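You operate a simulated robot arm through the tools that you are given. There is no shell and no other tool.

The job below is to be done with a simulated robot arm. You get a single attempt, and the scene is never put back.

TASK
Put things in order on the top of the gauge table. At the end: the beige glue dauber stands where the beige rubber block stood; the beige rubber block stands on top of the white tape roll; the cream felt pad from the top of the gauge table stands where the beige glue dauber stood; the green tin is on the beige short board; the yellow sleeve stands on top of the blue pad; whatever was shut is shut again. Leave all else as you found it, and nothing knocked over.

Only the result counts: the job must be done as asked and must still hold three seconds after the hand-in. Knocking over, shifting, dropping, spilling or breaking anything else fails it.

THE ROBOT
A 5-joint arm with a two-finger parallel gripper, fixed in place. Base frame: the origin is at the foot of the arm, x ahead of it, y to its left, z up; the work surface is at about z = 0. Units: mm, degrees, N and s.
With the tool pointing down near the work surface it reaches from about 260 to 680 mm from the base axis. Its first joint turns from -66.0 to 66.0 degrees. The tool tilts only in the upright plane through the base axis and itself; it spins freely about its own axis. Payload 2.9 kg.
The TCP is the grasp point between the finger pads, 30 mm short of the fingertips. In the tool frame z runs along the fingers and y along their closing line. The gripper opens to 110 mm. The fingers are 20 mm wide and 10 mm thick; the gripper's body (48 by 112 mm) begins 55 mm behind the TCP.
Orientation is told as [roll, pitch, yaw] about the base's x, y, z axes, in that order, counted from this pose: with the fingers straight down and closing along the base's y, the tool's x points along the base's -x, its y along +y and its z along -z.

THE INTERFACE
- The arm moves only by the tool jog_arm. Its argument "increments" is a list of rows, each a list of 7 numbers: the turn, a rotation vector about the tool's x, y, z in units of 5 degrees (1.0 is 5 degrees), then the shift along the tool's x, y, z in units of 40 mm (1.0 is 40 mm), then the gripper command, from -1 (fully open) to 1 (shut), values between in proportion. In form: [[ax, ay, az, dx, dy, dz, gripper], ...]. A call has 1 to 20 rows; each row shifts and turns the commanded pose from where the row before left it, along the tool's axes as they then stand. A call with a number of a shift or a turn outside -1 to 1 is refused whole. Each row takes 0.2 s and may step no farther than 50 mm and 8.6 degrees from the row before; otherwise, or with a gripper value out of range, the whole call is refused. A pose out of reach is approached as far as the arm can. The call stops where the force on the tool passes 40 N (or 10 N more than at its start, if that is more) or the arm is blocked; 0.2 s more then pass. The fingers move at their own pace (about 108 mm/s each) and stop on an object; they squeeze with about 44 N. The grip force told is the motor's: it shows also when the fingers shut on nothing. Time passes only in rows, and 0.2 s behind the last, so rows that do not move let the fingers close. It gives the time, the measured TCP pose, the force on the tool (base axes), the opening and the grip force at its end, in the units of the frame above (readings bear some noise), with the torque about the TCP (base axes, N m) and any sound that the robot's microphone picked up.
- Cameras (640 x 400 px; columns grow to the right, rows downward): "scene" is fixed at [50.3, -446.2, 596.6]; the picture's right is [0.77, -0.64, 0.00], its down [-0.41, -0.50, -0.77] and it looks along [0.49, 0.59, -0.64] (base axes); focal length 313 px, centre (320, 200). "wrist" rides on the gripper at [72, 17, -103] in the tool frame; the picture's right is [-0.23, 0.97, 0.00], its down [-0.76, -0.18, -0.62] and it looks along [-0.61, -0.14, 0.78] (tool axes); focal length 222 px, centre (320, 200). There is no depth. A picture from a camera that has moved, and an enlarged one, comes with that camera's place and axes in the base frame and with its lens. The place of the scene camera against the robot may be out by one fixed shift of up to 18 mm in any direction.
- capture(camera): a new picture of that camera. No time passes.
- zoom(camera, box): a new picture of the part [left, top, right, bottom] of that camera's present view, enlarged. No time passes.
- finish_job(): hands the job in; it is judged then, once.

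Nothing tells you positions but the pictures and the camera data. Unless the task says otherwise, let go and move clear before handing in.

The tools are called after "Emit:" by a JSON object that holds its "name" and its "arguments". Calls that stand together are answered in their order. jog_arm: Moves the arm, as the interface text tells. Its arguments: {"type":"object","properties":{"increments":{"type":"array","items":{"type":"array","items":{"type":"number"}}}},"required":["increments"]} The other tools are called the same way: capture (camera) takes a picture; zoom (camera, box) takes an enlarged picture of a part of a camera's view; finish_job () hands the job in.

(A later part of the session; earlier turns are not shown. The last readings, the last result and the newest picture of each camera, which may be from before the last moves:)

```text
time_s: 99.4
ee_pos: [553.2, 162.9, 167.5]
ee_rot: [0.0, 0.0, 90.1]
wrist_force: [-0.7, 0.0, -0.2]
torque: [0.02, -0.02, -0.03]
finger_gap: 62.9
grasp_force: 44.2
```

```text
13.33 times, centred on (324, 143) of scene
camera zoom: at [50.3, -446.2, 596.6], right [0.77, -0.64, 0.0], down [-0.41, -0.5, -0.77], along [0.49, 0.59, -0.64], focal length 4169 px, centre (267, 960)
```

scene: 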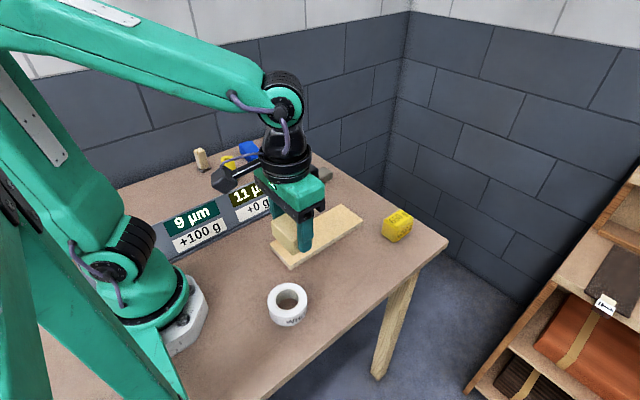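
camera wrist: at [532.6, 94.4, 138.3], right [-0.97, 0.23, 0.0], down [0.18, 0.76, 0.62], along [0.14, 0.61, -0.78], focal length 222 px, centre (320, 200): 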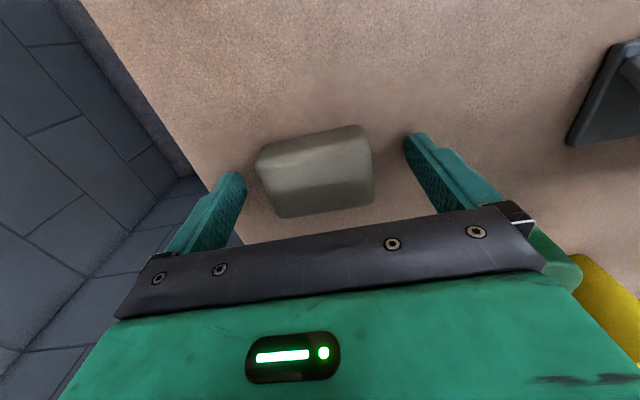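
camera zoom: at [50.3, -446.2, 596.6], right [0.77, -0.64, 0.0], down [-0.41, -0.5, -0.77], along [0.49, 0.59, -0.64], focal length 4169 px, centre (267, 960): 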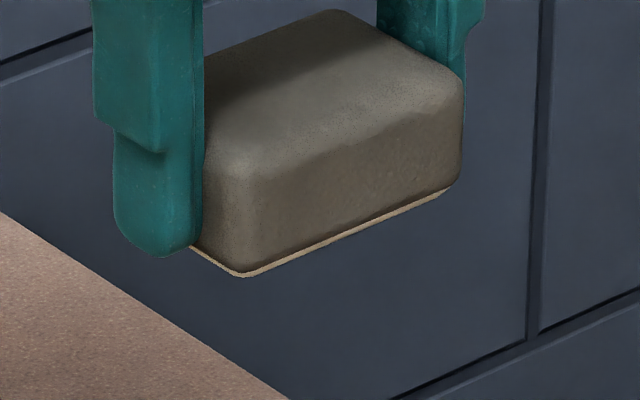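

The sole shows as a cream layer with a slightly fuzzy edge, which is consistent with felt. I'll carry the pad to the dauber's old place at (290.3, 461.5).

Emit:
{"name": "jog_arm", "arguments": {"increments": [[0, 0, 0, -0.746, 0.657, 0, 1], [0, 0, 0, -0.746, 0.657, 0, 1], [0, 0, 0, -0.746, 0.657, 0, 1], [0, 0, 0, -0.746, 0.657, 0, 1], [0, 0, 0, -0.746, 0.657, 0, 1], [0, 0, 0, -0.746, 0.657, 0, 1], [0, 0, 0, -0.746, 0.657, 0, 1], [0, 0, 0, -0.746, 0.657, 0, 1], [0, 0, 0, -0.746, 0.657, 0, 1], [0, 0, 0, -0.746, 0.657, 0, 1], [0, 0, 0, 0, 0, 0, 1]]}}

Emit:
{"name": "jog_arm", "arguments": {"increments": [[0, 0, 0, 0, 0, 0, 1]]}}

Emit:
{"name": "capture", "arguments": {"camera": "wrist"}}

Emit:
{"name": "zoom", "arguments": {"camera": "scene", "box": [140, 80, 280, 210]}}

```text
time_s: 101.8
ee_pos: [290.1, 467.0, 167.2]
ee_rot: [0.0, 0.0, 90.1]
wrist_force: [0.6, 0.2, -0.6]
torque: [-0.01, 0.01, -0.01]
finger_gap: 62.9
grasp_force: 43.5
```

```text
time_s: 102.2
ee_pos: [289.8, 466.0, 167.3]
ee_rot: [0.0, 0.0, 90.1]
wrist_force: [0.8, 1.1, 0.1]
torque: [0.03, -0.02, -0.01]
finger_gap: 63.1
grasp_force: 44.3
```

```text
taken
camera wrist: at [272.9, 394.4, 271.7], right [-0.97, 0.23, 0.0], down [0.18, 0.76, 0.62], along [0.14, 0.61, -0.78], focal length 222 px, centre (320, 200)
```

wrist: 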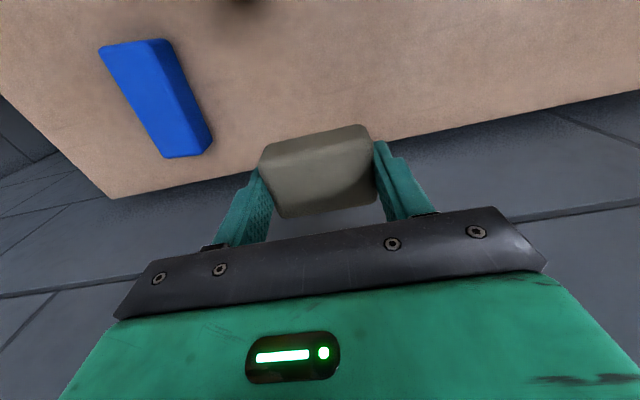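

```text
3.08 times, centred on (210, 145) of scene
camera zoom: at [50.3, -446.2, 596.6], right [0.77, -0.64, 0.0], down [-0.41, -0.5, -0.77], along [0.49, 0.59, -0.64], focal length 962 px, centre (658, 369)
```

zoom: 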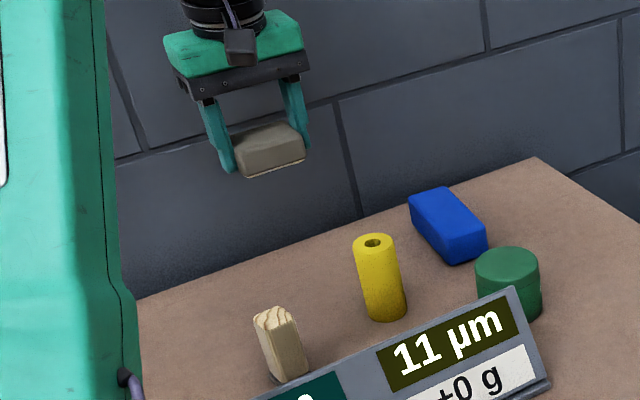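

I'm at (290, 466.5, 167). I'll correct −4 mm in y, descend to about z = 50, and check.

Emit:
{"name": "jog_arm", "arguments": {"increments": [[0, 0, 0, 0.1, 0, 0.8, 1], [0, 0, 0, 0, 0, 0.9, 1], [0, 0, 0, 0, 0, 0.7, 1], [0, 0, 0, 0, 0, 0.4, 1], [0, 0, 0, 0, 0, 0, 1]]}}

Emit:
{"name": "jog_arm", "arguments": {"increments": [[0, 0, 0, 0, 0, 0, 1]]}}

Emit:
{"name": "zoom", "arguments": {"camera": "scene", "box": [150, 100, 250, 200]}}

```text
time_s: 103.4
ee_pos: [287.5, 460.8, 55.2]
ee_rot: [0.0, 0.0, 90.1]
wrist_force: [0.3, -0.4, -0.6]
torque: [-0.04, 0.0, 0.03]
finger_gap: 63.0
grasp_force: 44.4
```

```text
time_s: 103.8
ee_pos: [287.6, 460.7, 54.8]
ee_rot: [0.0, 0.0, 90.1]
wrist_force: [0.7, -0.5, -0.8]
torque: [-0.01, 0.01, 0.01]
finger_gap: 63.1
grasp_force: 43.8
```

```text
4.00 times, centred on (200, 150) of scene
camera zoom: at [50.3, -446.2, 596.6], right [0.77, -0.64, 0.0], down [-0.41, -0.5, -0.77], along [0.49, 0.59, -0.64], focal length 1251 px, centre (800, 400)
```

zoom: 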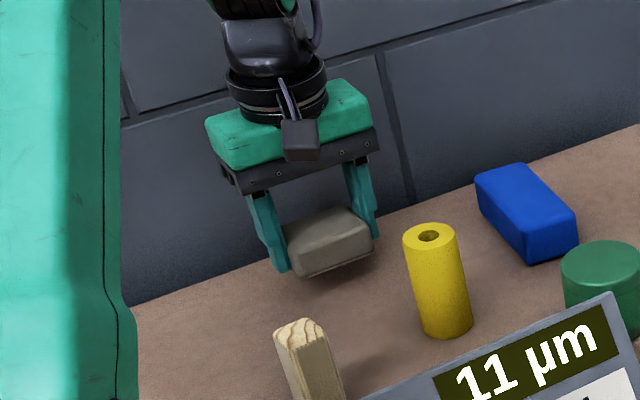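

I'll correct +2.7 mm in x and +1.7 mm in y, and lower towards contact.

Emit:
{"name": "jog_arm", "arguments": {"increments": [[0, 0, 0, -0.04, -0.068, 0.2, 1], [0, 0, 0, 0, 0, 0.2, 1], [0, 0, 0, 0, 0, 0, 1]]}}

Emit:
{"name": "jog_arm", "arguments": {"increments": [[0, 0, 0, 0, 0, 0.05, 1], [0, 0, 0, 0, 0, 0, 1]]}}

Emit:
{"name": "jog_arm", "arguments": {"increments": [[0, 0, 0, 0, 0, 0.03, 1], [0, 0, 0, 0, 0, 0, 1]]}}

```text
time_s: 104.6
ee_pos: [292.4, 462.2, 40.4]
ee_rot: [0.0, 0.0, 90.1]
wrist_force: [0.4, 0.3, 0.0]
torque: [-0.01, 0.02, 0.0]
finger_gap: 62.9
grasp_force: 44.0
```

```text
time_s: 105.2
ee_pos: [290.7, 461.1, 38.9]
ee_rot: [0.0, 0.0, 90.2]
wrist_force: [0.3, -0.2, 0.2]
torque: [0.02, 0.0, 0.0]
finger_gap: 62.9
grasp_force: 44.1
```

```text
time_s: 105.8
ee_pos: [291.1, 461.7, 37.4]
ee_rot: [0.0, 0.0, 90.0]
wrist_force: [0.4, -0.7, 0.5]
torque: [-0.01, -0.01, 0.03]
finger_gap: 63.0
grasp_force: 44.3
```

Emit:
{"name": "jog_arm", "arguments": {"increments": [[0, 0, 0, 0, 0, 0.04, 1], [0, 0, 0, 0, 0, 0, 1]]}}

Emit:
{"name": "jog_arm", "arguments": {"increments": [[0, 0, 0, 0, 0, 0.03, 1], [0, 0, 0, 0, 0, 0, 1]]}}

Emit:
{"name": "jog_arm", "arguments": {"increments": [[0, 0, 0, 0, 0, 0.02, 1], [0, 0, 0, 0, 0, 0, 1]]}}

```text
time_s: 106.4
ee_pos: [290.2, 460.8, 36.7]
ee_rot: [0.0, 0.0, 90.2]
wrist_force: [0.1, 0.4, 0.0]
torque: [0.0, -0.01, -0.04]
finger_gap: 63.1
grasp_force: 44.3
```

```text
time_s: 107.0
ee_pos: [289.2, 461.0, 34.4]
ee_rot: [0.0, -0.1, 90.1]
wrist_force: [0.0, 0.5, -0.8]
torque: [-0.09, 0.01, -0.02]
finger_gap: 63.0
grasp_force: 43.9
```

```text
time_s: 107.6
ee_pos: [289.4, 460.8, 34.1]
ee_rot: [-0.1, 0.0, 90.1]
wrist_force: [-0.6, -2.7, 5.2]
torque: [-0.08, 0.05, -0.01]
finger_gap: 63.1
grasp_force: 44.2
```

The pad has touched the table. I'll release and lift clear.

Emit:
{"name": "jog_arm", "arguments": {"increments": [[0, 0, 0, 0, 0, 0, 0], [0, 0, 0, 0, 0, 0, -0.5], [0, 0, 0, 0, 0, 0, -0.9], [0, 0, 0, 0, 0, 0, -0.9], [0, 0, 0, 0, 0, -0.5, -0.9], [0, 0, 0, 0, 0, -0.8, -0.9], [0, 0, 0, 0, 0, -1, -1], [0, 0, 0, 0, 0, -1, -1], [0, 0, 0, 0, 0, -1, -1], [0, 0, 0, 0, 0, 0, -1]]}}

Emit:
{"name": "capture", "arguments": {"camera": "wrist"}}

Emit:
{"name": "zoom", "arguments": {"camera": "scene", "box": [140, 100, 280, 210]}}

```text
time_s: 109.8
ee_pos: [292.9, 461.9, 207.0]
ee_rot: [0.0, 0.0, 90.1]
wrist_force: [-0.6, -0.1, 0.0]
torque: [-0.03, 0.0, -0.02]
finger_gap: 110.0
grasp_force: 0.0
```

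```text
taken
camera wrist: at [275.5, 391.8, 311.2], right [-0.97, 0.23, 0.0], down [0.18, 0.76, 0.62], along [0.14, 0.61, -0.78], focal length 222 px, centre (320, 200)
```

wrist: 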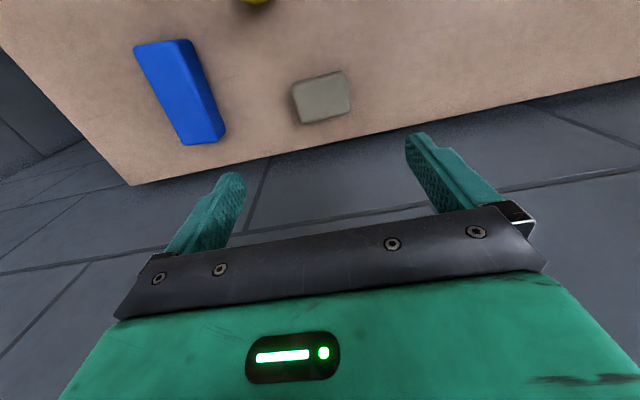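

```text
3.64 times, centred on (210, 155) of scene
camera zoom: at [50.3, -446.2, 596.6], right [0.77, -0.64, 0.0], down [-0.41, -0.5, -0.77], along [0.49, 0.59, -0.64], focal length 1137 px, centre (720, 364)
```

zoom: 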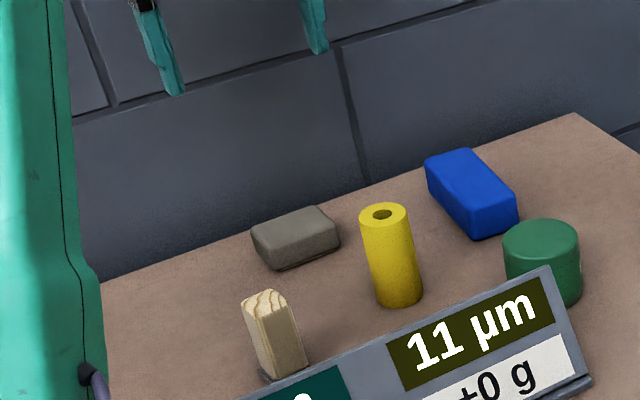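

The felt pad stands in the dauber's old place. Next is the yellow sleeve at about (329, 343); I'll move above it.

Emit:
{"name": "jog_arm", "arguments": {"increments": [[0, 0, 0, 0.741, -0.226, 0.3, -1], [0, 0, 0, 0.741, -0.226, 0.3, -1], [0, 0, 0, 0.741, -0.226, 0.3, -1], [0, 0, 0, 0.741, -0.226, 0.3, -1], [0, 0, 0, 0, 0, 0, -1]]}}

Emit:
{"name": "jog_arm", "arguments": {"increments": [[0, 0, 0, 0, 0, 0, -1]]}}

Emit:
{"name": "capture", "arguments": {"camera": "wrist"}}

Emit:
{"name": "zoom", "arguments": {"camera": "wrist", "box": [270, 60, 390, 180]}}

```text
time_s: 111.0
ee_pos: [324.2, 343.4, 158.3]
ee_rot: [0.0, -0.1, 90.2]
wrist_force: [0.0, -0.7, 0.2]
torque: [-0.01, -0.02, 0.01]
finger_gap: 110.2
grasp_force: 0.0
```

```text
time_s: 111.4
ee_pos: [325.0, 343.7, 158.3]
ee_rot: [0.0, 0.0, 90.1]
wrist_force: [0.1, -0.2, -0.2]
torque: [0.0, 0.0, 0.0]
finger_gap: 109.8
grasp_force: 0.1
```

```text
taken
camera wrist: at [307.4, 273.0, 262.7], right [-0.97, 0.23, 0.0], down [0.18, 0.76, 0.62], along [0.14, 0.61, -0.78], focal length 222 px, centre (320, 200)
```

wrist: 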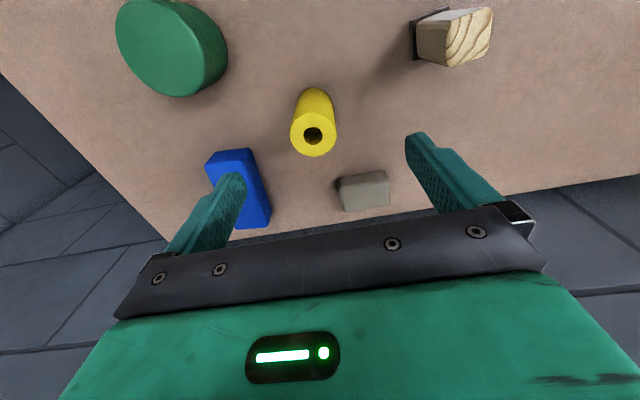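

```text
3.33 times, centred on (330, 120) of wrist
camera zoom: at [307.4, 273.0, 262.7], right [-0.97, 0.23, 0.0], down [0.18, 0.76, 0.62], along [0.14, 0.61, -0.78], focal length 740 px, centre (287, 467)
```

zoom: 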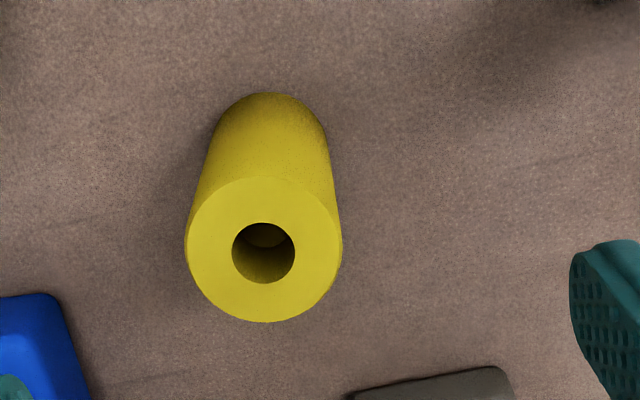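

The sleeve is centred at (329.8, 343.3), with radius 20 and height 80. I'll shift +7 mm in x, which allows for the drift when descending, and go down around it.

Emit:
{"name": "jog_arm", "arguments": {"increments": [[0, 0, 0, -0.03, -0.175, 0.6, -1], [0, 0, 0, 0, 0, 0.8, -1], [0, 0, 0, 0, 0, 0.8, -1], [0, 0, 0, 0, 0, 0.55, -1], [0, 0, 0, 0, 0, 0, -1]]}}

Emit:
{"name": "jog_arm", "arguments": {"increments": [[0, 0, 0, 0, 0, 0, -1]]}}

Emit:
{"name": "capture", "arguments": {"camera": "wrist"}}

Emit:
{"name": "zoom", "arguments": {"camera": "scene", "box": [170, 110, 300, 210]}}

```text
time_s: 112.6
ee_pos: [332.9, 343.8, 48.0]
ee_rot: [-0.1, 0.0, 90.1]
wrist_force: [-0.2, -0.3, 0.8]
torque: [0.03, 0.02, 0.03]
finger_gap: 110.0
grasp_force: 0.1
```

```text
time_s: 113.0
ee_pos: [334.1, 344.4, 48.6]
ee_rot: [-0.1, 0.0, 90.1]
wrist_force: [0.2, 0.4, 0.3]
torque: [0.02, -0.02, -0.01]
finger_gap: 110.2
grasp_force: 0.1
```

```text
taken
camera wrist: at [315.9, 273.0, 152.6], right [-0.97, 0.23, 0.0], down [0.18, 0.76, 0.62], along [0.14, 0.61, -0.78], focal length 222 px, centre (320, 200)
```

wrist: 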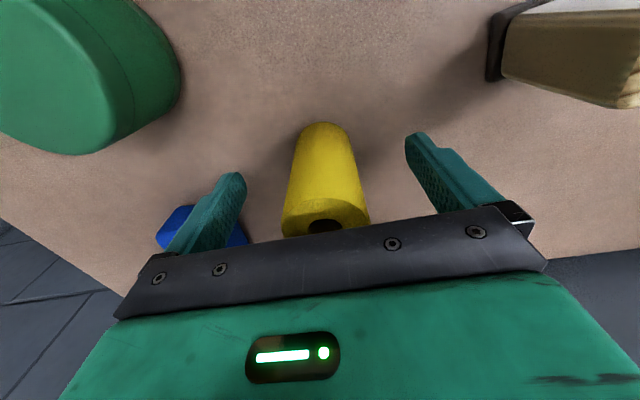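

```text
4.00 times, centred on (235, 160) of scene
camera zoom: at [50.3, -446.2, 596.6], right [0.77, -0.64, 0.0], down [-0.41, -0.5, -0.77], along [0.49, 0.59, -0.64], focal length 1251 px, centre (660, 360)
```

zoom: 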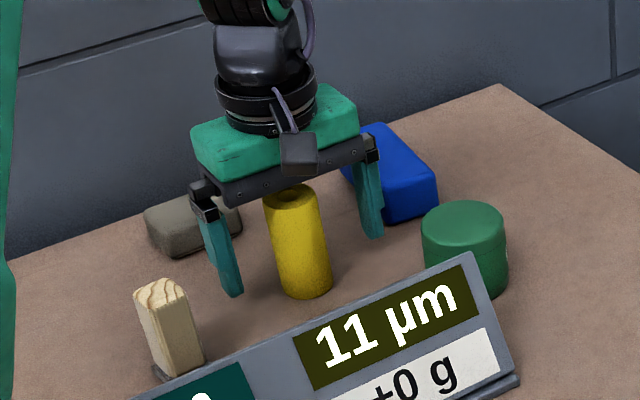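

The sleeve is about 4 mm to the −x side of the gripper's centre. I'll shift and close.

Emit:
{"name": "jog_arm", "arguments": {"increments": [[0, 0, 0, 0.015, 0.1, 0, -1], [0, 0, 0, 0, 0, 0, -1], [0, 0, 0, 0, 0, 0, 0.1], [0, 0, 0, 0, 0, 0, 1], [0, 0, 0, 0, 0, 0, 1], [0, 0, 0, 0, 0, 0, 1]]}}

Emit:
{"name": "jog_arm", "arguments": {"increments": [[0, 0, 0, 0, 0, 0, 1]]}}

Emit:
{"name": "zoom", "arguments": {"camera": "scene", "box": [170, 110, 300, 210]}}

Emit:
{"name": "capture", "arguments": {"camera": "wrist"}}

```text
time_s: 114.4
ee_pos: [328.2, 343.0, 49.0]
ee_rot: [0.1, 0.0, 90.0]
wrist_force: [0.7, -0.8, 1.7]
torque: [0.02, -0.04, 0.03]
finger_gap: 38.4
grasp_force: 43.9
```

```text
time_s: 114.8
ee_pos: [329.0, 342.6, 48.7]
ee_rot: [0.1, 0.1, 90.1]
wrist_force: [1.0, 0.0, 2.3]
torque: [0.0, -0.06, 0.01]
finger_gap: 38.2
grasp_force: 44.6
```

```text
4.00 times, centred on (235, 160) of scene
camera zoom: at [50.3, -446.2, 596.6], right [0.77, -0.64, 0.0], down [-0.41, -0.5, -0.77], along [0.49, 0.59, -0.64], focal length 1251 px, centre (660, 360)
```

zoom: 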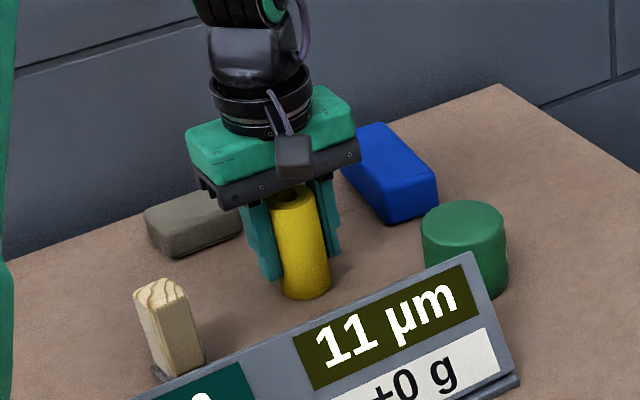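

```text
taken
camera wrist: at [311.7, 271.7, 152.8], right [-0.97, 0.23, 0.0], down [0.18, 0.76, 0.62], along [0.14, 0.61, -0.78], focal length 222 px, centre (320, 200)
```

wrist: 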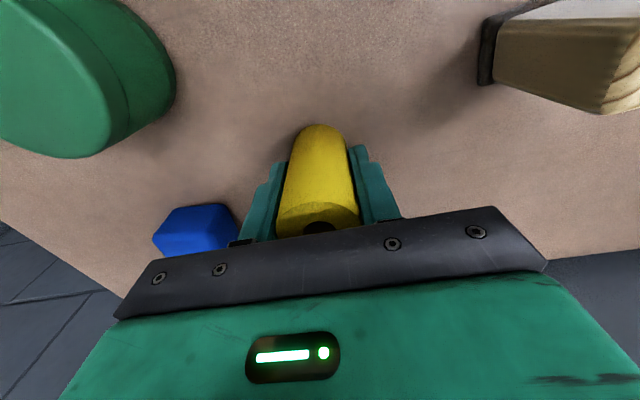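

The sleeve is held, with a 38 mm gap. I'll lift it and move it over the blue pad's centre at (449.5, 422.8).

Emit:
{"name": "jog_arm", "arguments": {"increments": [[0, 0, 0, 0, 0, -0.3, 1], [0, 0, 0, 0, 0, -0.6, 1], [0, 0, 0, 0, 0, -0.8, 1], [0, 0, 0, 0, 0, -0.8, 1], [0, 0, 0, -0.5, -0.755, 0, 1], [0, 0, 0, -0.5, -0.755, 0, 1], [0, 0, 0, -0.5, -0.755, 0, 1], [0, 0, 0, -0.5, -0.755, 0, 1], [0, 0, 0, 0, 0, 0, 1]]}}

Emit:
{"name": "jog_arm", "arguments": {"increments": [[0, 0, 0, 0, 0, 0, 1]]}}

Emit:
{"name": "capture", "arguments": {"camera": "wrist"}}

Emit:
{"name": "zoom", "arguments": {"camera": "scene", "box": [190, 80, 320, 200]}}

```text
time_s: 116.8
ee_pos: [455.7, 421.6, 147.5]
ee_rot: [-0.1, 0.0, 90.1]
wrist_force: [0.1, -0.3, -0.6]
torque: [0.01, -0.01, -0.05]
finger_gap: 38.4
grasp_force: 44.0
```

```text
time_s: 117.2
ee_pos: [453.4, 422.5, 148.9]
ee_rot: [0.0, 0.0, 90.2]
wrist_force: [1.4, -0.1, 0.3]
torque: [0.01, 0.01, 0.0]
finger_gap: 38.4
grasp_force: 43.9
```

```text
taken
camera wrist: at [437.1, 351.3, 252.3], right [-0.97, 0.23, 0.0], down [0.18, 0.76, 0.62], along [0.14, 0.61, -0.78], focal length 222 px, centre (320, 200)
```

wrist: 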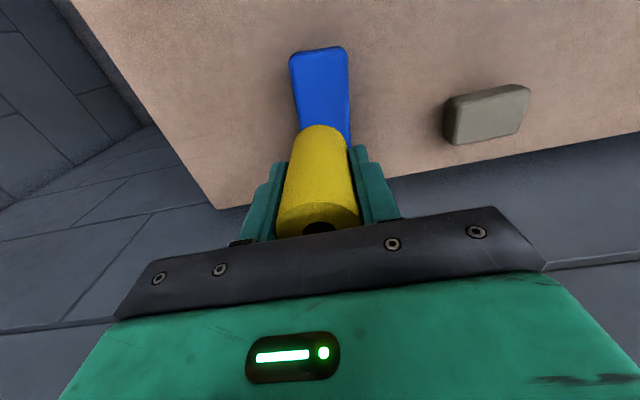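

```text
3.33 times, centred on (255, 140) of scene
camera zoom: at [50.3, -446.2, 596.6], right [0.77, -0.64, 0.0], down [-0.41, -0.5, -0.77], along [0.49, 0.59, -0.64], focal length 1042 px, centre (537, 400)
```

zoom: 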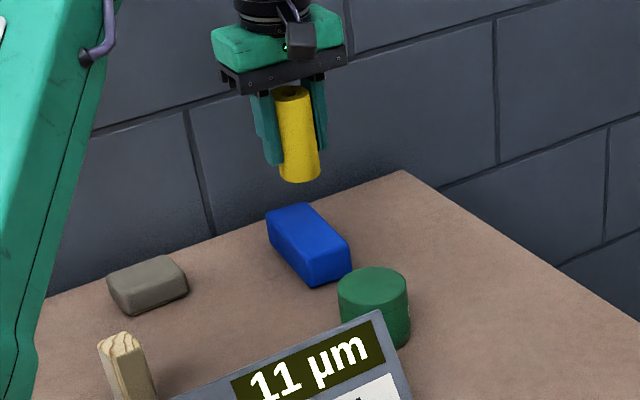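

The blue pad's centre is confirmed near (449, 422). I'll shift −5 mm in x and descend close to its top.

Emit:
{"name": "jog_arm", "arguments": {"increments": [[0, 0, 0, 0, 0.13, 0.5, 1], [0, 0, 0, 0, 0, 0.5, 1], [0, 0, 0, 0, 0, 0.25, 1], [0, 0, 0, 0, 0, 0, 1]]}}

Emit:
{"name": "jog_arm", "arguments": {"increments": [[0, 0, 0, 0, 0, 0, 1]]}}

Emit:
{"name": "zoom", "arguments": {"camera": "scene", "box": [210, 110, 300, 190]}}

Emit:
{"name": "capture", "arguments": {"camera": "wrist"}}

```text
time_s: 118.2
ee_pos: [443.7, 422.3, 99.0]
ee_rot: [0.0, 0.0, 90.1]
wrist_force: [-0.7, 0.4, -0.2]
torque: [0.02, -0.01, 0.03]
finger_gap: 38.6
grasp_force: 44.0
```

```text
time_s: 118.6
ee_pos: [444.4, 422.5, 98.1]
ee_rot: [-0.1, 0.0, 90.2]
wrist_force: [0.3, 0.6, -0.9]
torque: [-0.01, -0.02, -0.02]
finger_gap: 38.6
grasp_force: 43.8
```

```text
5.00 times, centred on (255, 150) of scene
camera zoom: at [50.3, -446.2, 596.6], right [0.77, -0.64, 0.0], down [-0.41, -0.5, -0.77], along [0.49, 0.59, -0.64], focal length 1564 px, centre (645, 450)
```

zoom: 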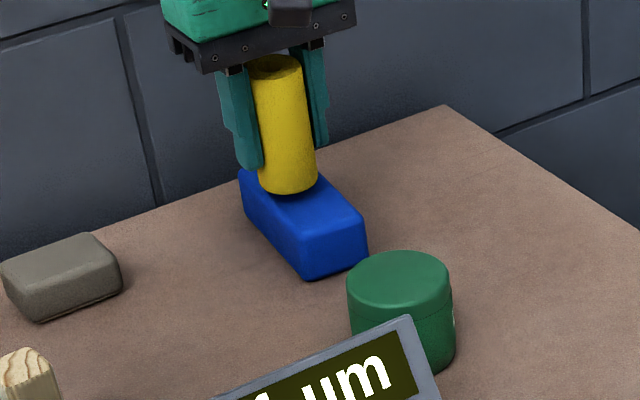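

```text
taken
camera wrist: at [427.4, 351.6, 202.5], right [-0.97, 0.23, 0.0], down [0.18, 0.76, 0.62], along [0.14, 0.61, -0.78], focal length 222 px, centre (320, 200)
```

wrist: 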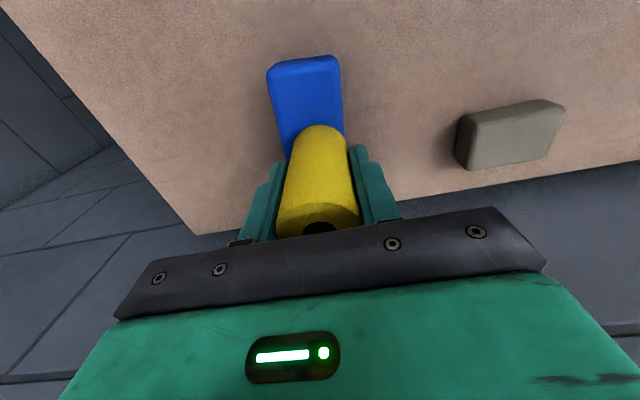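

Drift put me at x = 444, so I'll correct +5 mm and then lower in small steps.

Emit:
{"name": "jog_arm", "arguments": {"increments": [[0, 0, 0, 0, -0.14, 0, 1], [0, 0, 0, 0, 0, 0.1, 1], [0, 0, 0, 0, 0, 0.08, 1], [0, 0, 0, 0, 0, 0, 1]]}}

Emit:
{"name": "jog_arm", "arguments": {"increments": [[0, 0, 0, 0, 0, 0.04, 1], [0, 0, 0, 0, 0, 0, 1]]}}

Emit:
{"name": "zoom", "arguments": {"camera": "scene", "box": [220, 130, 290, 190]}}

```text
time_s: 119.6
ee_pos: [450.5, 421.2, 90.9]
ee_rot: [0.1, -0.1, 90.1]
wrist_force: [-0.9, -0.2, -0.9]
torque: [0.02, 0.01, 0.03]
finger_gap: 38.6
grasp_force: 43.8
```

```text
time_s: 120.2
ee_pos: [449.3, 423.6, 89.7]
ee_rot: [0.0, 0.0, 90.1]
wrist_force: [-0.3, -0.3, -0.4]
torque: [0.0, 0.0, -0.03]
finger_gap: 38.8
grasp_force: 43.9
```

```text
6.67 times, centred on (255, 160) of scene
camera zoom: at [50.3, -446.2, 596.6], right [0.77, -0.64, 0.0], down [-0.41, -0.5, -0.77], along [0.49, 0.59, -0.64], focal length 2085 px, centre (753, 467)
```

zoom: 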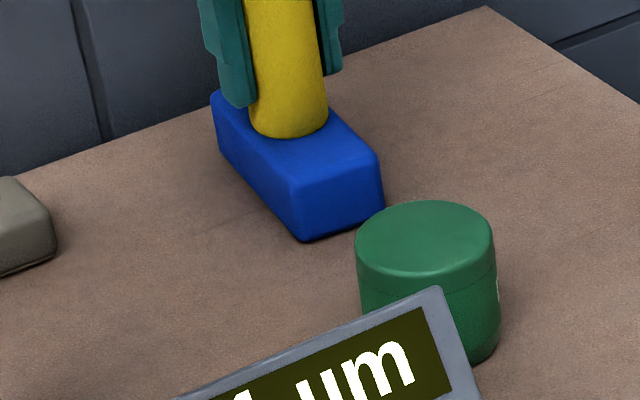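

The sleeve is well centred over the pad. I'll keep stepping down until contact.

Emit:
{"name": "jog_arm", "arguments": {"increments": [[0, 0, 0, 0, 0, 0.04, 1], [0, 0, 0, 0, 0, 0, 1]]}}

Emit:
{"name": "jog_arm", "arguments": {"increments": [[0, 0, 0, 0, 0, 0.03, 1], [0, 0, 0, 0, 0, 0, 1]]}}

Emit:
{"name": "jog_arm", "arguments": {"increments": [[0, 0, 0, 0, 0, 0.03, 1], [0, 0, 0, 0, 0, 0, 1]]}}

```text
time_s: 120.8
ee_pos: [449.2, 422.4, 88.6]
ee_rot: [0.0, 0.1, 90.1]
wrist_force: [-4.7, -2.3, 8.3]
torque: [-0.08, 0.28, -0.03]
finger_gap: 38.6
grasp_force: 43.8
```

```text
time_s: 121.4
ee_pos: [451.5, 423.2, 87.9]
ee_rot: [-0.3, -0.2, 90.1]
wrist_force: [-4.6, -1.1, 19.7]
torque: [-0.05, 0.3, 0.0]
finger_gap: 38.4
grasp_force: 44.6
```

```text
time_s: 122.0
ee_pos: [450.9, 423.2, 87.7]
ee_rot: [-0.3, -0.3, 90.1]
wrist_force: [0.2, -3.6, 29.7]
torque: [-0.3, 0.1, 0.02]
finger_gap: 38.7
grasp_force: 44.0
```

It's firmly in contact, so I'll ease off slightly to relieve the load and then release slowly.

Emit:
{"name": "jog_arm", "arguments": {"increments": [[0, 0, 0, 0, 0, -0.05, 1], [0, 0, 0, 0, 0, 0, 1]]}}

Emit:
{"name": "jog_arm", "arguments": {"increments": [[0, 0, 0, 0, 0, 0, 0.25], [0, 0, 0, 0, 0, 0, 0.1], [0, 0, 0, 0, 0, 0, -0.2], [0, 0, 0, 0, 0, 0, -0.6], [0, 0, 0, 0, 0, 0, -1], [0, 0, 0, 0, 0, 0, -1]]}}

Emit:
{"name": "zoom", "arguments": {"camera": "scene", "box": [210, 110, 300, 190]}}

Emit:
{"name": "capture", "arguments": {"camera": "wrist"}}

```text
time_s: 122.6
ee_pos: [449.5, 422.6, 87.9]
ee_rot: [-0.2, -0.2, 90.2]
wrist_force: [5.7, 2.1, 21.6]
torque: [0.06, -0.23, 0.01]
finger_gap: 38.5
grasp_force: 44.1
```

```text
time_s: 124.0
ee_pos: [449.5, 421.8, 86.9]
ee_rot: [0.0, 0.0, 90.1]
wrist_force: [0.1, -1.5, -0.1]
torque: [0.02, -0.03, 0.04]
finger_gap: 110.3
grasp_force: 0.1
```

```text
5.00 times, centred on (255, 150) of scene
camera zoom: at [50.3, -446.2, 596.6], right [0.77, -0.64, 0.0], down [-0.41, -0.5, -0.77], along [0.49, 0.59, -0.64], focal length 1564 px, centre (645, 450)
```

zoom: 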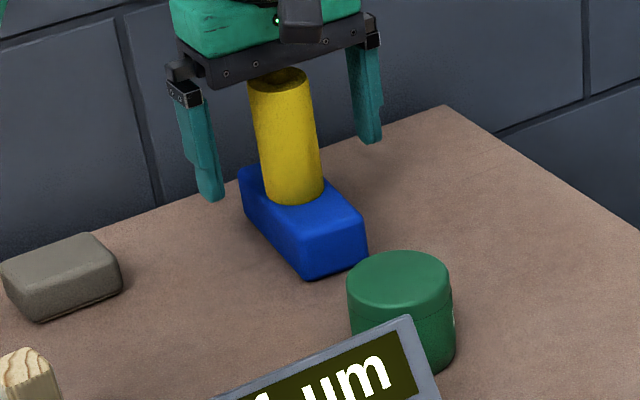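

```text
taken
camera wrist: at [432.4, 351.2, 190.6], right [-0.97, 0.23, 0.0], down [0.18, 0.76, 0.62], along [0.14, 0.61, -0.78], focal length 222 px, centre (320, 200)
```

wrist: 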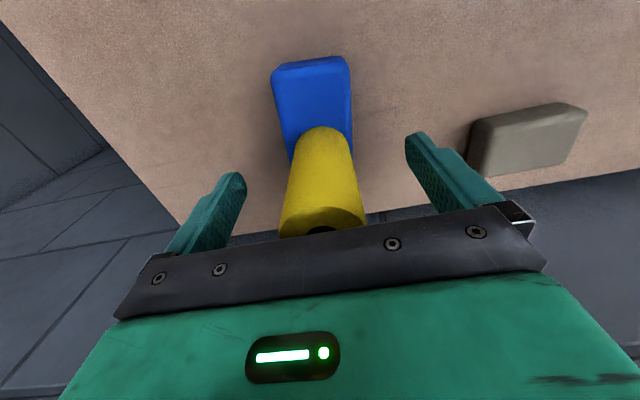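

The sleeve stands centred on the blue pad. I'll lift clear and go look at the green tin.

Emit:
{"name": "jog_arm", "arguments": {"increments": [[0, 0, 0, 0, 0, -0.4, -1], [0, 0, 0, 0, 0, -0.8, -1], [0, 0, 0, 0, 0, -1, -1], [0, 0, 0, 0, 0, -1, -1], [0, 0, 0, 0, 0, 0, -1]]}}

Emit:
{"name": "zoom", "arguments": {"camera": "scene", "box": [210, 110, 300, 190]}}

Emit:
{"name": "jog_arm", "arguments": {"increments": [[0, 0, 0, 0.8, 0.1, 0, -1], [0, 0, 0, 0.8, 0.1, 0, -1], [0, 0, 0, 0.8, 0.1, 0, -1], [0, 0, 0, 0.8, 0.1, 0, -1], [0, 0, 0, 0.8, 0.1, 0, -1], [0, 0, 0, 0, 0, 0, -1]]}}

Emit:
{"name": "jog_arm", "arguments": {"increments": [[0, 0, 0, 0, 0, 0, -1]]}}

Emit:
{"name": "capture", "arguments": {"camera": "wrist"}}

```text
time_s: 125.2
ee_pos: [448.4, 422.8, 214.7]
ee_rot: [0.0, 0.0, 90.0]
wrist_force: [0.0, -0.6, 0.0]
torque: [-0.01, 0.0, 0.02]
finger_gap: 110.1
grasp_force: 0.0
```

```text
5.00 times, centred on (255, 150) of scene
camera zoom: at [50.3, -446.2, 596.6], right [0.77, -0.64, 0.0], down [-0.41, -0.5, -0.77], along [0.49, 0.59, -0.64], focal length 1564 px, centre (645, 450)
```

zoom: 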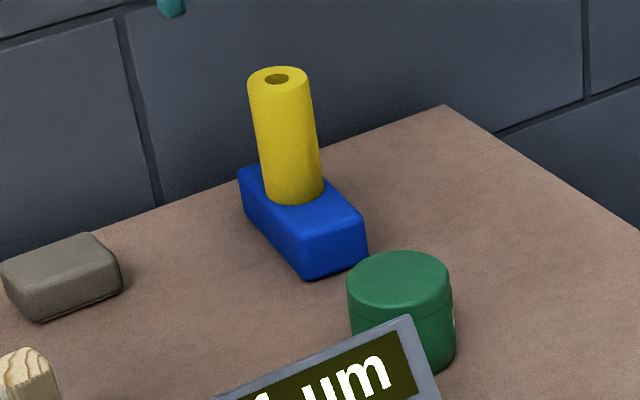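

```text
time_s: 126.6
ee_pos: [431.0, 264.6, 214.7]
ee_rot: [0.0, 0.0, 90.0]
wrist_force: [-0.1, 0.1, 0.8]
torque: [0.01, 0.01, 0.01]
finger_gap: 110.0
grasp_force: 0.0
```

```text
time_s: 127.0
ee_pos: [431.8, 263.6, 214.2]
ee_rot: [0.0, 0.0, 90.1]
wrist_force: [0.3, 0.3, 0.7]
torque: [0.01, -0.01, 0.0]
finger_gap: 110.1
grasp_force: 0.1
```

```text
taken
camera wrist: at [412.7, 194.0, 318.9], right [-0.97, 0.23, 0.0], down [0.18, 0.76, 0.62], along [0.14, 0.61, -0.78], focal length 222 px, centre (320, 200)
```

wrist: 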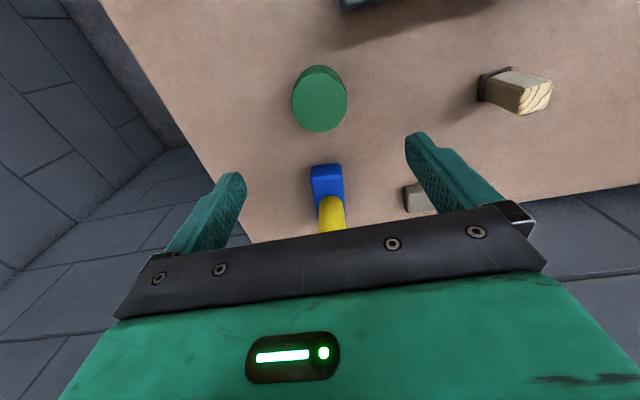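

Emit:
{"name": "zoom", "arguments": {"camera": "wrist", "box": [270, 50, 370, 150]}}

Emit:
{"name": "zoom", "arguments": {"camera": "scene", "box": [250, 145, 310, 195]}}

```text
4.00 times, centred on (320, 100) of wrist
camera zoom: at [412.7, 194.0, 318.9], right [-0.97, 0.23, 0.0], down [0.18, 0.76, 0.62], along [0.14, 0.61, -0.78], focal length 888 px, centre (320, 600)
```

zoom: 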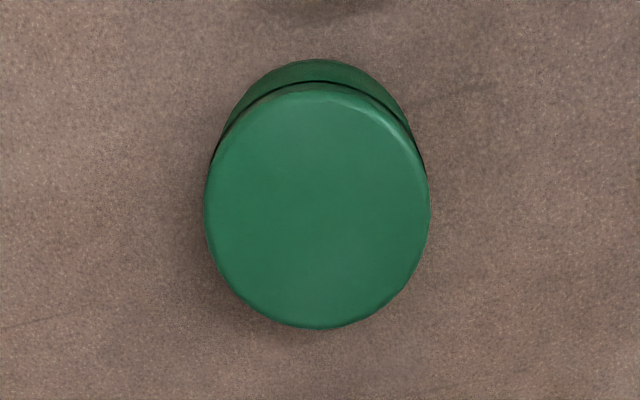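

```text
8.00 times, centred on (280, 170) of scene
camera zoom: at [50.3, -446.2, 596.6], right [0.77, -0.64, 0.0], down [-0.41, -0.5, -0.77], along [0.49, 0.59, -0.64], focal length 2502 px, centre (640, 440)
```

zoom: 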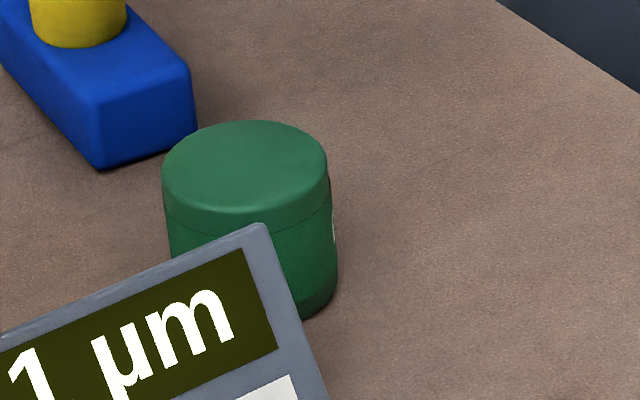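

The tin is centred at about (430, 262), with radius 32 and roughly 55 mm height including its lid. I'll descend in stages with the fingers closing along x.

Emit:
{"name": "jog_arm", "arguments": {"increments": [[0, 0, 0, 0, 0, 1, -1], [0, 0, 0, 0, 0, 1, -1], [0, 0, 0, 0, 0, 0.9, -1], [0, 0, 0, 0, 0, 0, -1]]}}

Emit:
{"name": "jog_arm", "arguments": {"increments": [[0, 0, 0, 0, 0, 0, -1]]}}

Emit:
{"name": "capture", "arguments": {"camera": "wrist"}}

Emit:
{"name": "zoom", "arguments": {"camera": "scene", "box": [210, 100, 330, 210]}}

```text
time_s: 128.0
ee_pos: [429.0, 263.2, 98.3]
ee_rot: [0.0, 0.0, 90.2]
wrist_force: [-1.2, 1.0, 0.6]
torque: [0.01, -0.01, 0.0]
finger_gap: 110.2
grasp_force: 0.1
```

```text
time_s: 128.4
ee_pos: [429.3, 263.5, 99.8]
ee_rot: [0.0, 0.0, 90.1]
wrist_force: [-1.0, -0.1, 0.4]
torque: [-0.06, -0.01, 0.04]
finger_gap: 109.9
grasp_force: 0.0
```

```text
taken
camera wrist: at [412.7, 192.8, 203.3], right [-0.97, 0.23, 0.0], down [0.18, 0.76, 0.62], along [0.14, 0.61, -0.78], focal length 222 px, centre (320, 200)
```

wrist: 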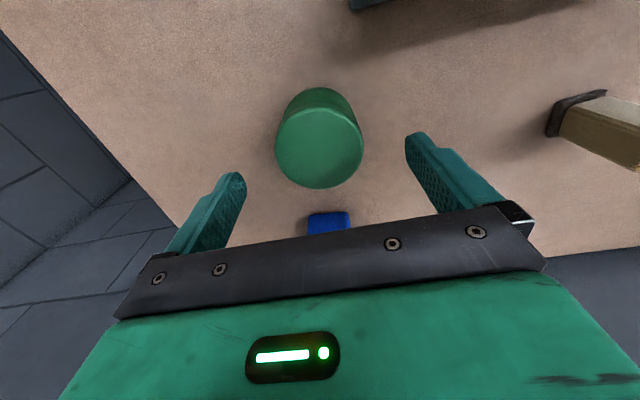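

```text
3.64 times, centred on (270, 155) of scene
camera zoom: at [50.3, -446.2, 596.6], right [0.77, -0.64, 0.0], down [-0.41, -0.5, -0.77], along [0.49, 0.59, -0.64], focal length 1137 px, centre (502, 364)
```

zoom: 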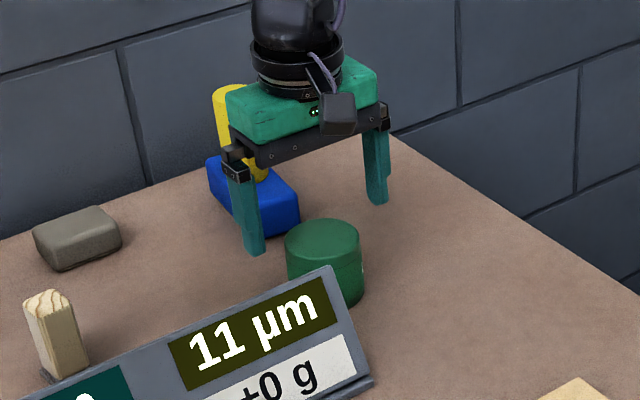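

Centred well, so I'll go down the rest and close on the tin.

Emit:
{"name": "jog_arm", "arguments": {"increments": [[0, 0, 0, 0, 0, 0.7, -1], [0, 0, 0, 0, 0, 0.65, -1], [0, 0, 0, 0, 0, 0, -1]]}}

Emit:
{"name": "jog_arm", "arguments": {"increments": [[0, 0, 0, 0, 0, 0, -0.1], [0, 0, 0, 0, 0, 0, 1], [0, 0, 0, 0, 0, 0, 1], [0, 0, 0, 0, 0, 0, 1]]}}

Emit:
{"name": "zoom", "arguments": {"camera": "scene", "box": [210, 100, 330, 210]}}

Emit:
{"name": "capture", "arguments": {"camera": "wrist"}}

```text
time_s: 129.2
ee_pos: [429.8, 263.3, 47.0]
ee_rot: [0.0, 0.0, 90.1]
wrist_force: [-0.3, -0.6, 0.1]
torque: [-0.02, -0.02, -0.03]
finger_gap: 110.1
grasp_force: 0.0
```

```text
time_s: 130.2
ee_pos: [430.0, 263.5, 47.3]
ee_rot: [0.0, 0.0, 90.2]
wrist_force: [0.0, 0.4, 0.3]
torque: [-0.02, 0.04, 0.01]
finger_gap: 62.3
grasp_force: 43.7
```

```text
3.64 times, centred on (270, 155) of scene
camera zoom: at [50.3, -446.2, 596.6], right [0.77, -0.64, 0.0], down [-0.41, -0.5, -0.77], along [0.49, 0.59, -0.64], focal length 1137 px, centre (502, 364)
```

zoom: 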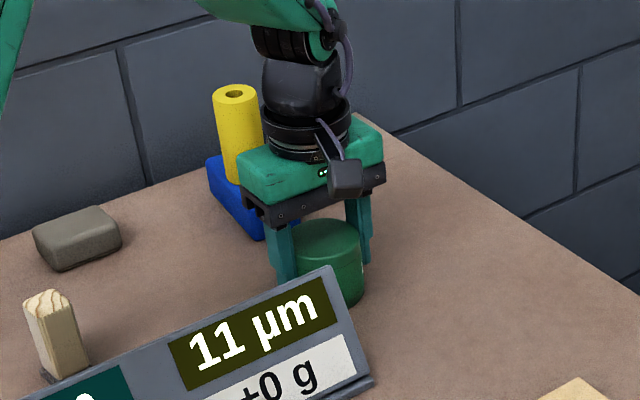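

```text
taken
camera wrist: at [412.8, 191.8, 150.8], right [-0.97, 0.23, 0.0], down [0.18, 0.76, 0.62], along [0.14, 0.61, -0.78], focal length 222 px, centre (320, 200)
```

wrist: 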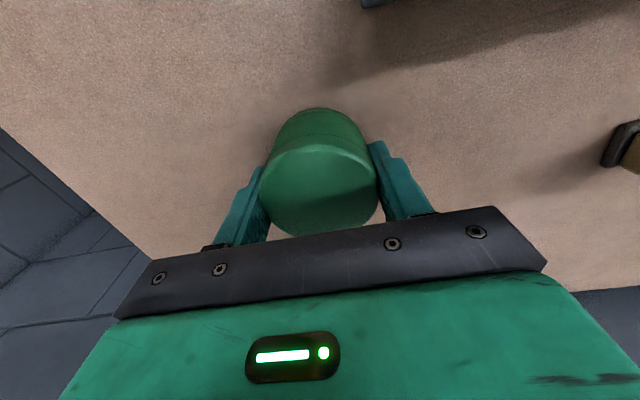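

The tin is held, with a 62 mm gap. I'll lift it well above the display and carry it to the board's centre at about (390, -17).

Emit:
{"name": "jog_arm", "arguments": {"increments": [[0, 0, 0, 0, 0, -0.3, 1], [0, 0, 0, 0, 0, -0.7, 1], [0, 0, 0, 0, 0, -0.9, 1], [0, 0, 0, 0, 0, -0.9, 1], [0, 0, 0, 0, 0, -0.9, 1], [0, 0, 0, 0, 0, 0, 1]]}}

Emit:
{"name": "zoom", "arguments": {"camera": "scene", "box": [210, 80, 330, 210]}}

Emit:
{"name": "jog_arm", "arguments": {"increments": [[0, 0, 0, 0.877, 0.125, 0, 1], [0, 0, 0, 0.877, 0.125, 0, 1], [0, 0, 0, 0.877, 0.125, 0, 1], [0, 0, 0, 0.877, 0.125, 0, 1], [0, 0, 0, 0.877, 0.125, 0, 1], [0, 0, 0, 0.877, 0.125, 0, 1], [0, 0, 0, 0.877, 0.125, 0, 1], [0, 0, 0, 0.877, 0.125, 0, 1], [0, 0, 0, 0, 0, 0, 1]]}}

Emit:
{"name": "jog_arm", "arguments": {"increments": [[0, 0, 0, 0, 0, 0, 1]]}}

Emit:
{"name": "capture", "arguments": {"camera": "wrist"}}

Emit:
{"name": "capture", "arguments": {"camera": "scene"}}

```text
time_s: 131.6
ee_pos: [428.9, 262.7, 192.5]
ee_rot: [0.0, 0.0, 90.1]
wrist_force: [0.2, -1.2, -1.5]
torque: [0.0, 0.03, -0.01]
finger_gap: 62.2
grasp_force: 44.7
```

```text
3.08 times, centred on (270, 145) of scene
camera zoom: at [50.3, -446.2, 596.6], right [0.77, -0.64, 0.0], down [-0.41, -0.5, -0.77], along [0.49, 0.59, -0.64], focal length 962 px, centre (474, 369)
```

zoom: 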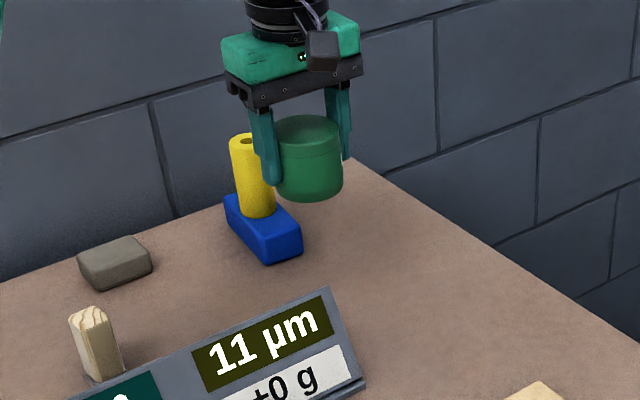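

```text
time_s: 133.6
ee_pos: [392.2, -21.3, 193.0]
ee_rot: [0.0, 0.1, 90.1]
wrist_force: [-0.4, -0.5, -0.9]
torque: [-0.02, 0.04, -0.02]
finger_gap: 62.1
grasp_force: 43.8
```

```text
time_s: 134.0
ee_pos: [391.6, -20.7, 193.5]
ee_rot: [0.1, -0.1, 90.1]
wrist_force: [0.5, -0.4, -2.3]
torque: [-0.02, 0.0, -0.02]
finger_gap: 62.3
grasp_force: 44.1
```

```text
taken
camera wrist: at [374.9, -91.1, 296.8], right [-0.97, 0.23, 0.0], down [0.18, 0.76, 0.62], along [0.14, 0.61, -0.78], focal length 222 px, centre (320, 200)
```

wrist: 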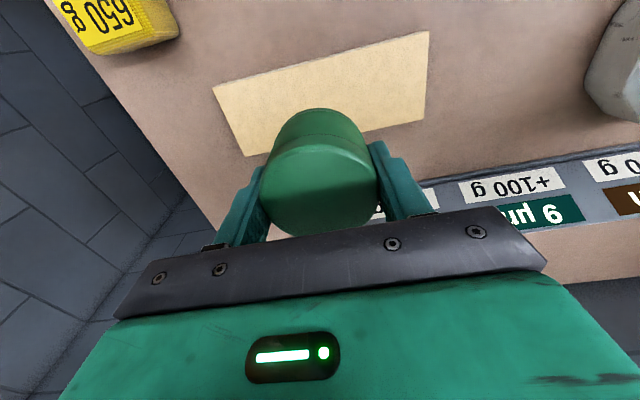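

```text
taken
```

scene: 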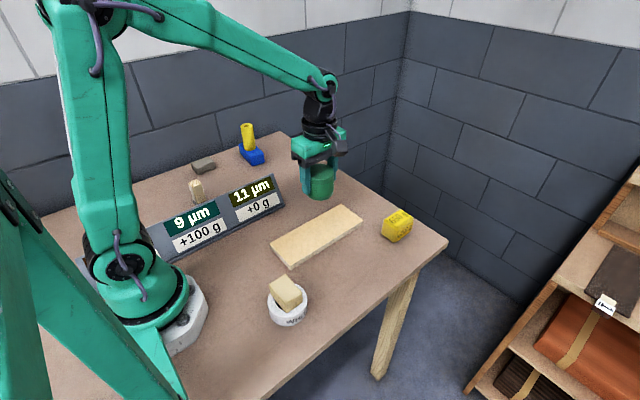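

The board spans x 269–511 and y −62 to 27, with its centre at (390, −17). I'll correct and descend close to its surface.

Emit:
{"name": "jog_arm", "arguments": {"increments": [[0, 0, 0, -0.1, 0.05, 0.8, 1], [0, 0, 0, 0, 0, 0.9, 1], [0, 0, 0, 0, 0, 0.7, 1], [0, 0, 0, 0, 0, 0.4, 1], [0, 0, 0, 0, 0, 0, 1]]}}

Emit:
{"name": "jog_arm", "arguments": {"increments": [[0, 0, 0, 0, 0, 0, 1]]}}

Emit:
{"name": "capture", "arguments": {"camera": "wrist"}}

Emit:
{"name": "zoom", "arguments": {"camera": "scene", "box": [230, 150, 390, 290]}}

```text
time_s: 135.2
ee_pos: [388.4, -16.1, 79.4]
ee_rot: [0.0, 0.0, 90.1]
wrist_force: [0.2, -0.7, -1.8]
torque: [-0.01, -0.02, -0.02]
finger_gap: 62.1
grasp_force: 43.5
```

```text
time_s: 135.6
ee_pos: [387.4, -15.2, 80.8]
ee_rot: [-0.1, -0.1, 90.1]
wrist_force: [0.3, 0.9, -1.4]
torque: [0.0, 0.04, -0.01]
finger_gap: 62.2
grasp_force: 44.0
```

```text
taken
camera wrist: at [370.7, -86.4, 184.6], right [-0.97, 0.23, 0.0], down [0.18, 0.76, 0.62], along [0.14, 0.61, -0.78], focal length 222 px, centre (320, 200)
```

wrist: 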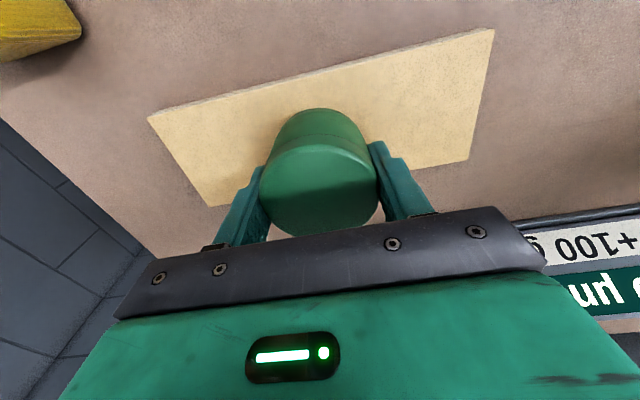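

```text
2.86 times, centred on (310, 220) of scene
camera zoom: at [50.3, -446.2, 596.6], right [0.77, -0.64, 0.0], down [-0.41, -0.5, -0.77], along [0.49, 0.59, -0.64], focal length 893 px, centre (349, 143)
```

zoom: 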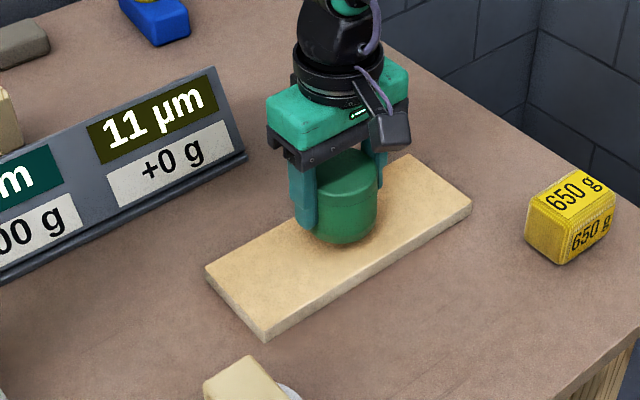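

The tin is over the board's middle. I'll lower it gently to contact.

Emit:
{"name": "jog_arm", "arguments": {"increments": [[0, 0, 0, 0.03, -0.04, 0.15, 1], [0, 0, 0, 0, 0, 0.15, 1], [0, 0, 0, 0, 0, 0, 1]]}}

Emit:
{"name": "jog_arm", "arguments": {"increments": [[0, 0, 0, 0, 0, 0.05, 1], [0, 0, 0, 0, 0, 0, 1]]}}

Emit:
{"name": "jog_arm", "arguments": {"increments": [[0, 0, 0, 0, 0, 0.03, 1], [0, 0, 0, 0, 0, 0, 1]]}}

```text
time_s: 136.4
ee_pos: [390.1, -14.7, 68.8]
ee_rot: [0.1, 0.0, 90.1]
wrist_force: [0.1, -1.1, -1.7]
torque: [0.03, 0.03, 0.04]
finger_gap: 62.3
grasp_force: 44.3
```

```text
time_s: 137.0
ee_pos: [389.4, -15.1, 67.1]
ee_rot: [0.0, 0.1, 90.1]
wrist_force: [0.3, -0.2, -1.9]
torque: [0.03, 0.0, -0.01]
finger_gap: 62.4
grasp_force: 44.1
```

```text
time_s: 137.6
ee_pos: [391.1, -15.6, 66.5]
ee_rot: [0.0, 0.0, 90.1]
wrist_force: [-0.1, -0.9, -1.3]
torque: [0.01, -0.01, -0.01]
finger_gap: 62.2
grasp_force: 44.3
```

Emit:
{"name": "jog_arm", "arguments": {"increments": [[0, 0, 0, 0, 0, 0.06, 1], [0, 0, 0, 0, 0, 0, 1]]}}

Emit:
{"name": "jog_arm", "arguments": {"increments": [[0, 0, 0, 0, 0, 0.04, 1], [0, 0, 0, 0, 0, 0, 1]]}}

Emit:
{"name": "zoom", "arguments": {"camera": "scene", "box": [290, 190, 370, 260]}}

```text
time_s: 138.2
ee_pos: [390.0, -14.4, 64.6]
ee_rot: [-0.1, 0.0, 90.1]
wrist_force: [-6.0, -4.1, 15.7]
torque: [-0.18, 0.32, -0.02]
finger_gap: 62.0
grasp_force: 45.0
```

```text
time_s: 138.8
ee_pos: [391.4, -14.3, 63.0]
ee_rot: [-0.1, 0.1, 90.0]
wrist_force: [-12.0, 1.6, 35.8]
torque: [-0.01, 0.52, -0.15]
finger_gap: 62.1
grasp_force: 44.1
```

```text
5.71 times, centred on (330, 225) of scene
camera zoom: at [50.1, -446.1, 596.7], right [0.77, -0.64, 0.0], down [-0.41, -0.5, -0.77], along [0.49, 0.59, -0.64], focal length 1787 px, centre (263, 57)
```

zoom: 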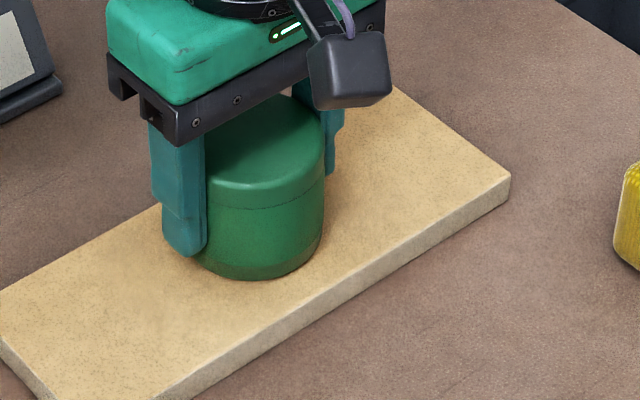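

It's in firm contact, so I'll ease off slightly and then release.

Emit:
{"name": "jog_arm", "arguments": {"increments": [[0, 0, 0, 0, 0, -0.05, 1], [0, 0, 0, 0, 0, 0, 1]]}}

Emit:
{"name": "jog_arm", "arguments": {"increments": [[0, 0, 0, 0, 0, 0, -0.2], [0, 0, 0, 0, 0, 0, -0.5], [0, 0, 0, 0, 0, 0, -1], [0, 0, 0, 0, 0, 0, -1]]}}

Emit:
{"name": "zoom", "arguments": {"camera": "scene", "box": [260, 170, 400, 280]}}

```text
time_s: 139.4
ee_pos: [391.0, -15.3, 61.9]
ee_rot: [-0.1, 0.1, 90.2]
wrist_force: [-3.7, 0.9, 19.8]
torque: [0.09, 0.16, -0.02]
finger_gap: 62.2
grasp_force: 44.3
```

```text
time_s: 140.4
ee_pos: [390.6, -14.9, 62.9]
ee_rot: [0.0, 0.0, 90.1]
wrist_force: [0.3, -0.4, 0.5]
torque: [0.02, 0.03, 0.0]
finger_gap: 109.9
grasp_force: 0.0
```

```text
3.64 times, centred on (330, 225) of scene
camera zoom: at [50.3, -446.2, 596.6], right [0.77, -0.64, 0.0], down [-0.41, -0.5, -0.77], along [0.49, 0.59, -0.64], focal length 1137 px, centre (284, 109)
```

zoom: 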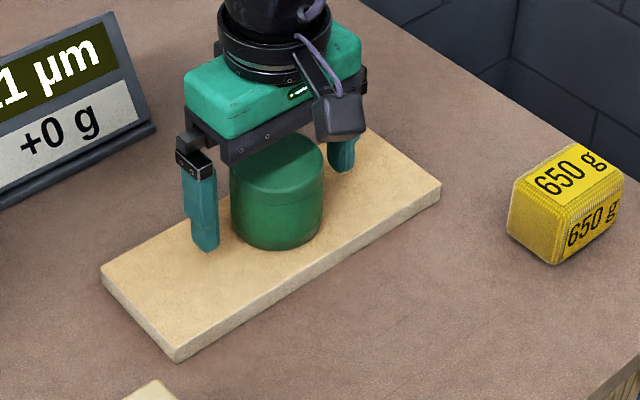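

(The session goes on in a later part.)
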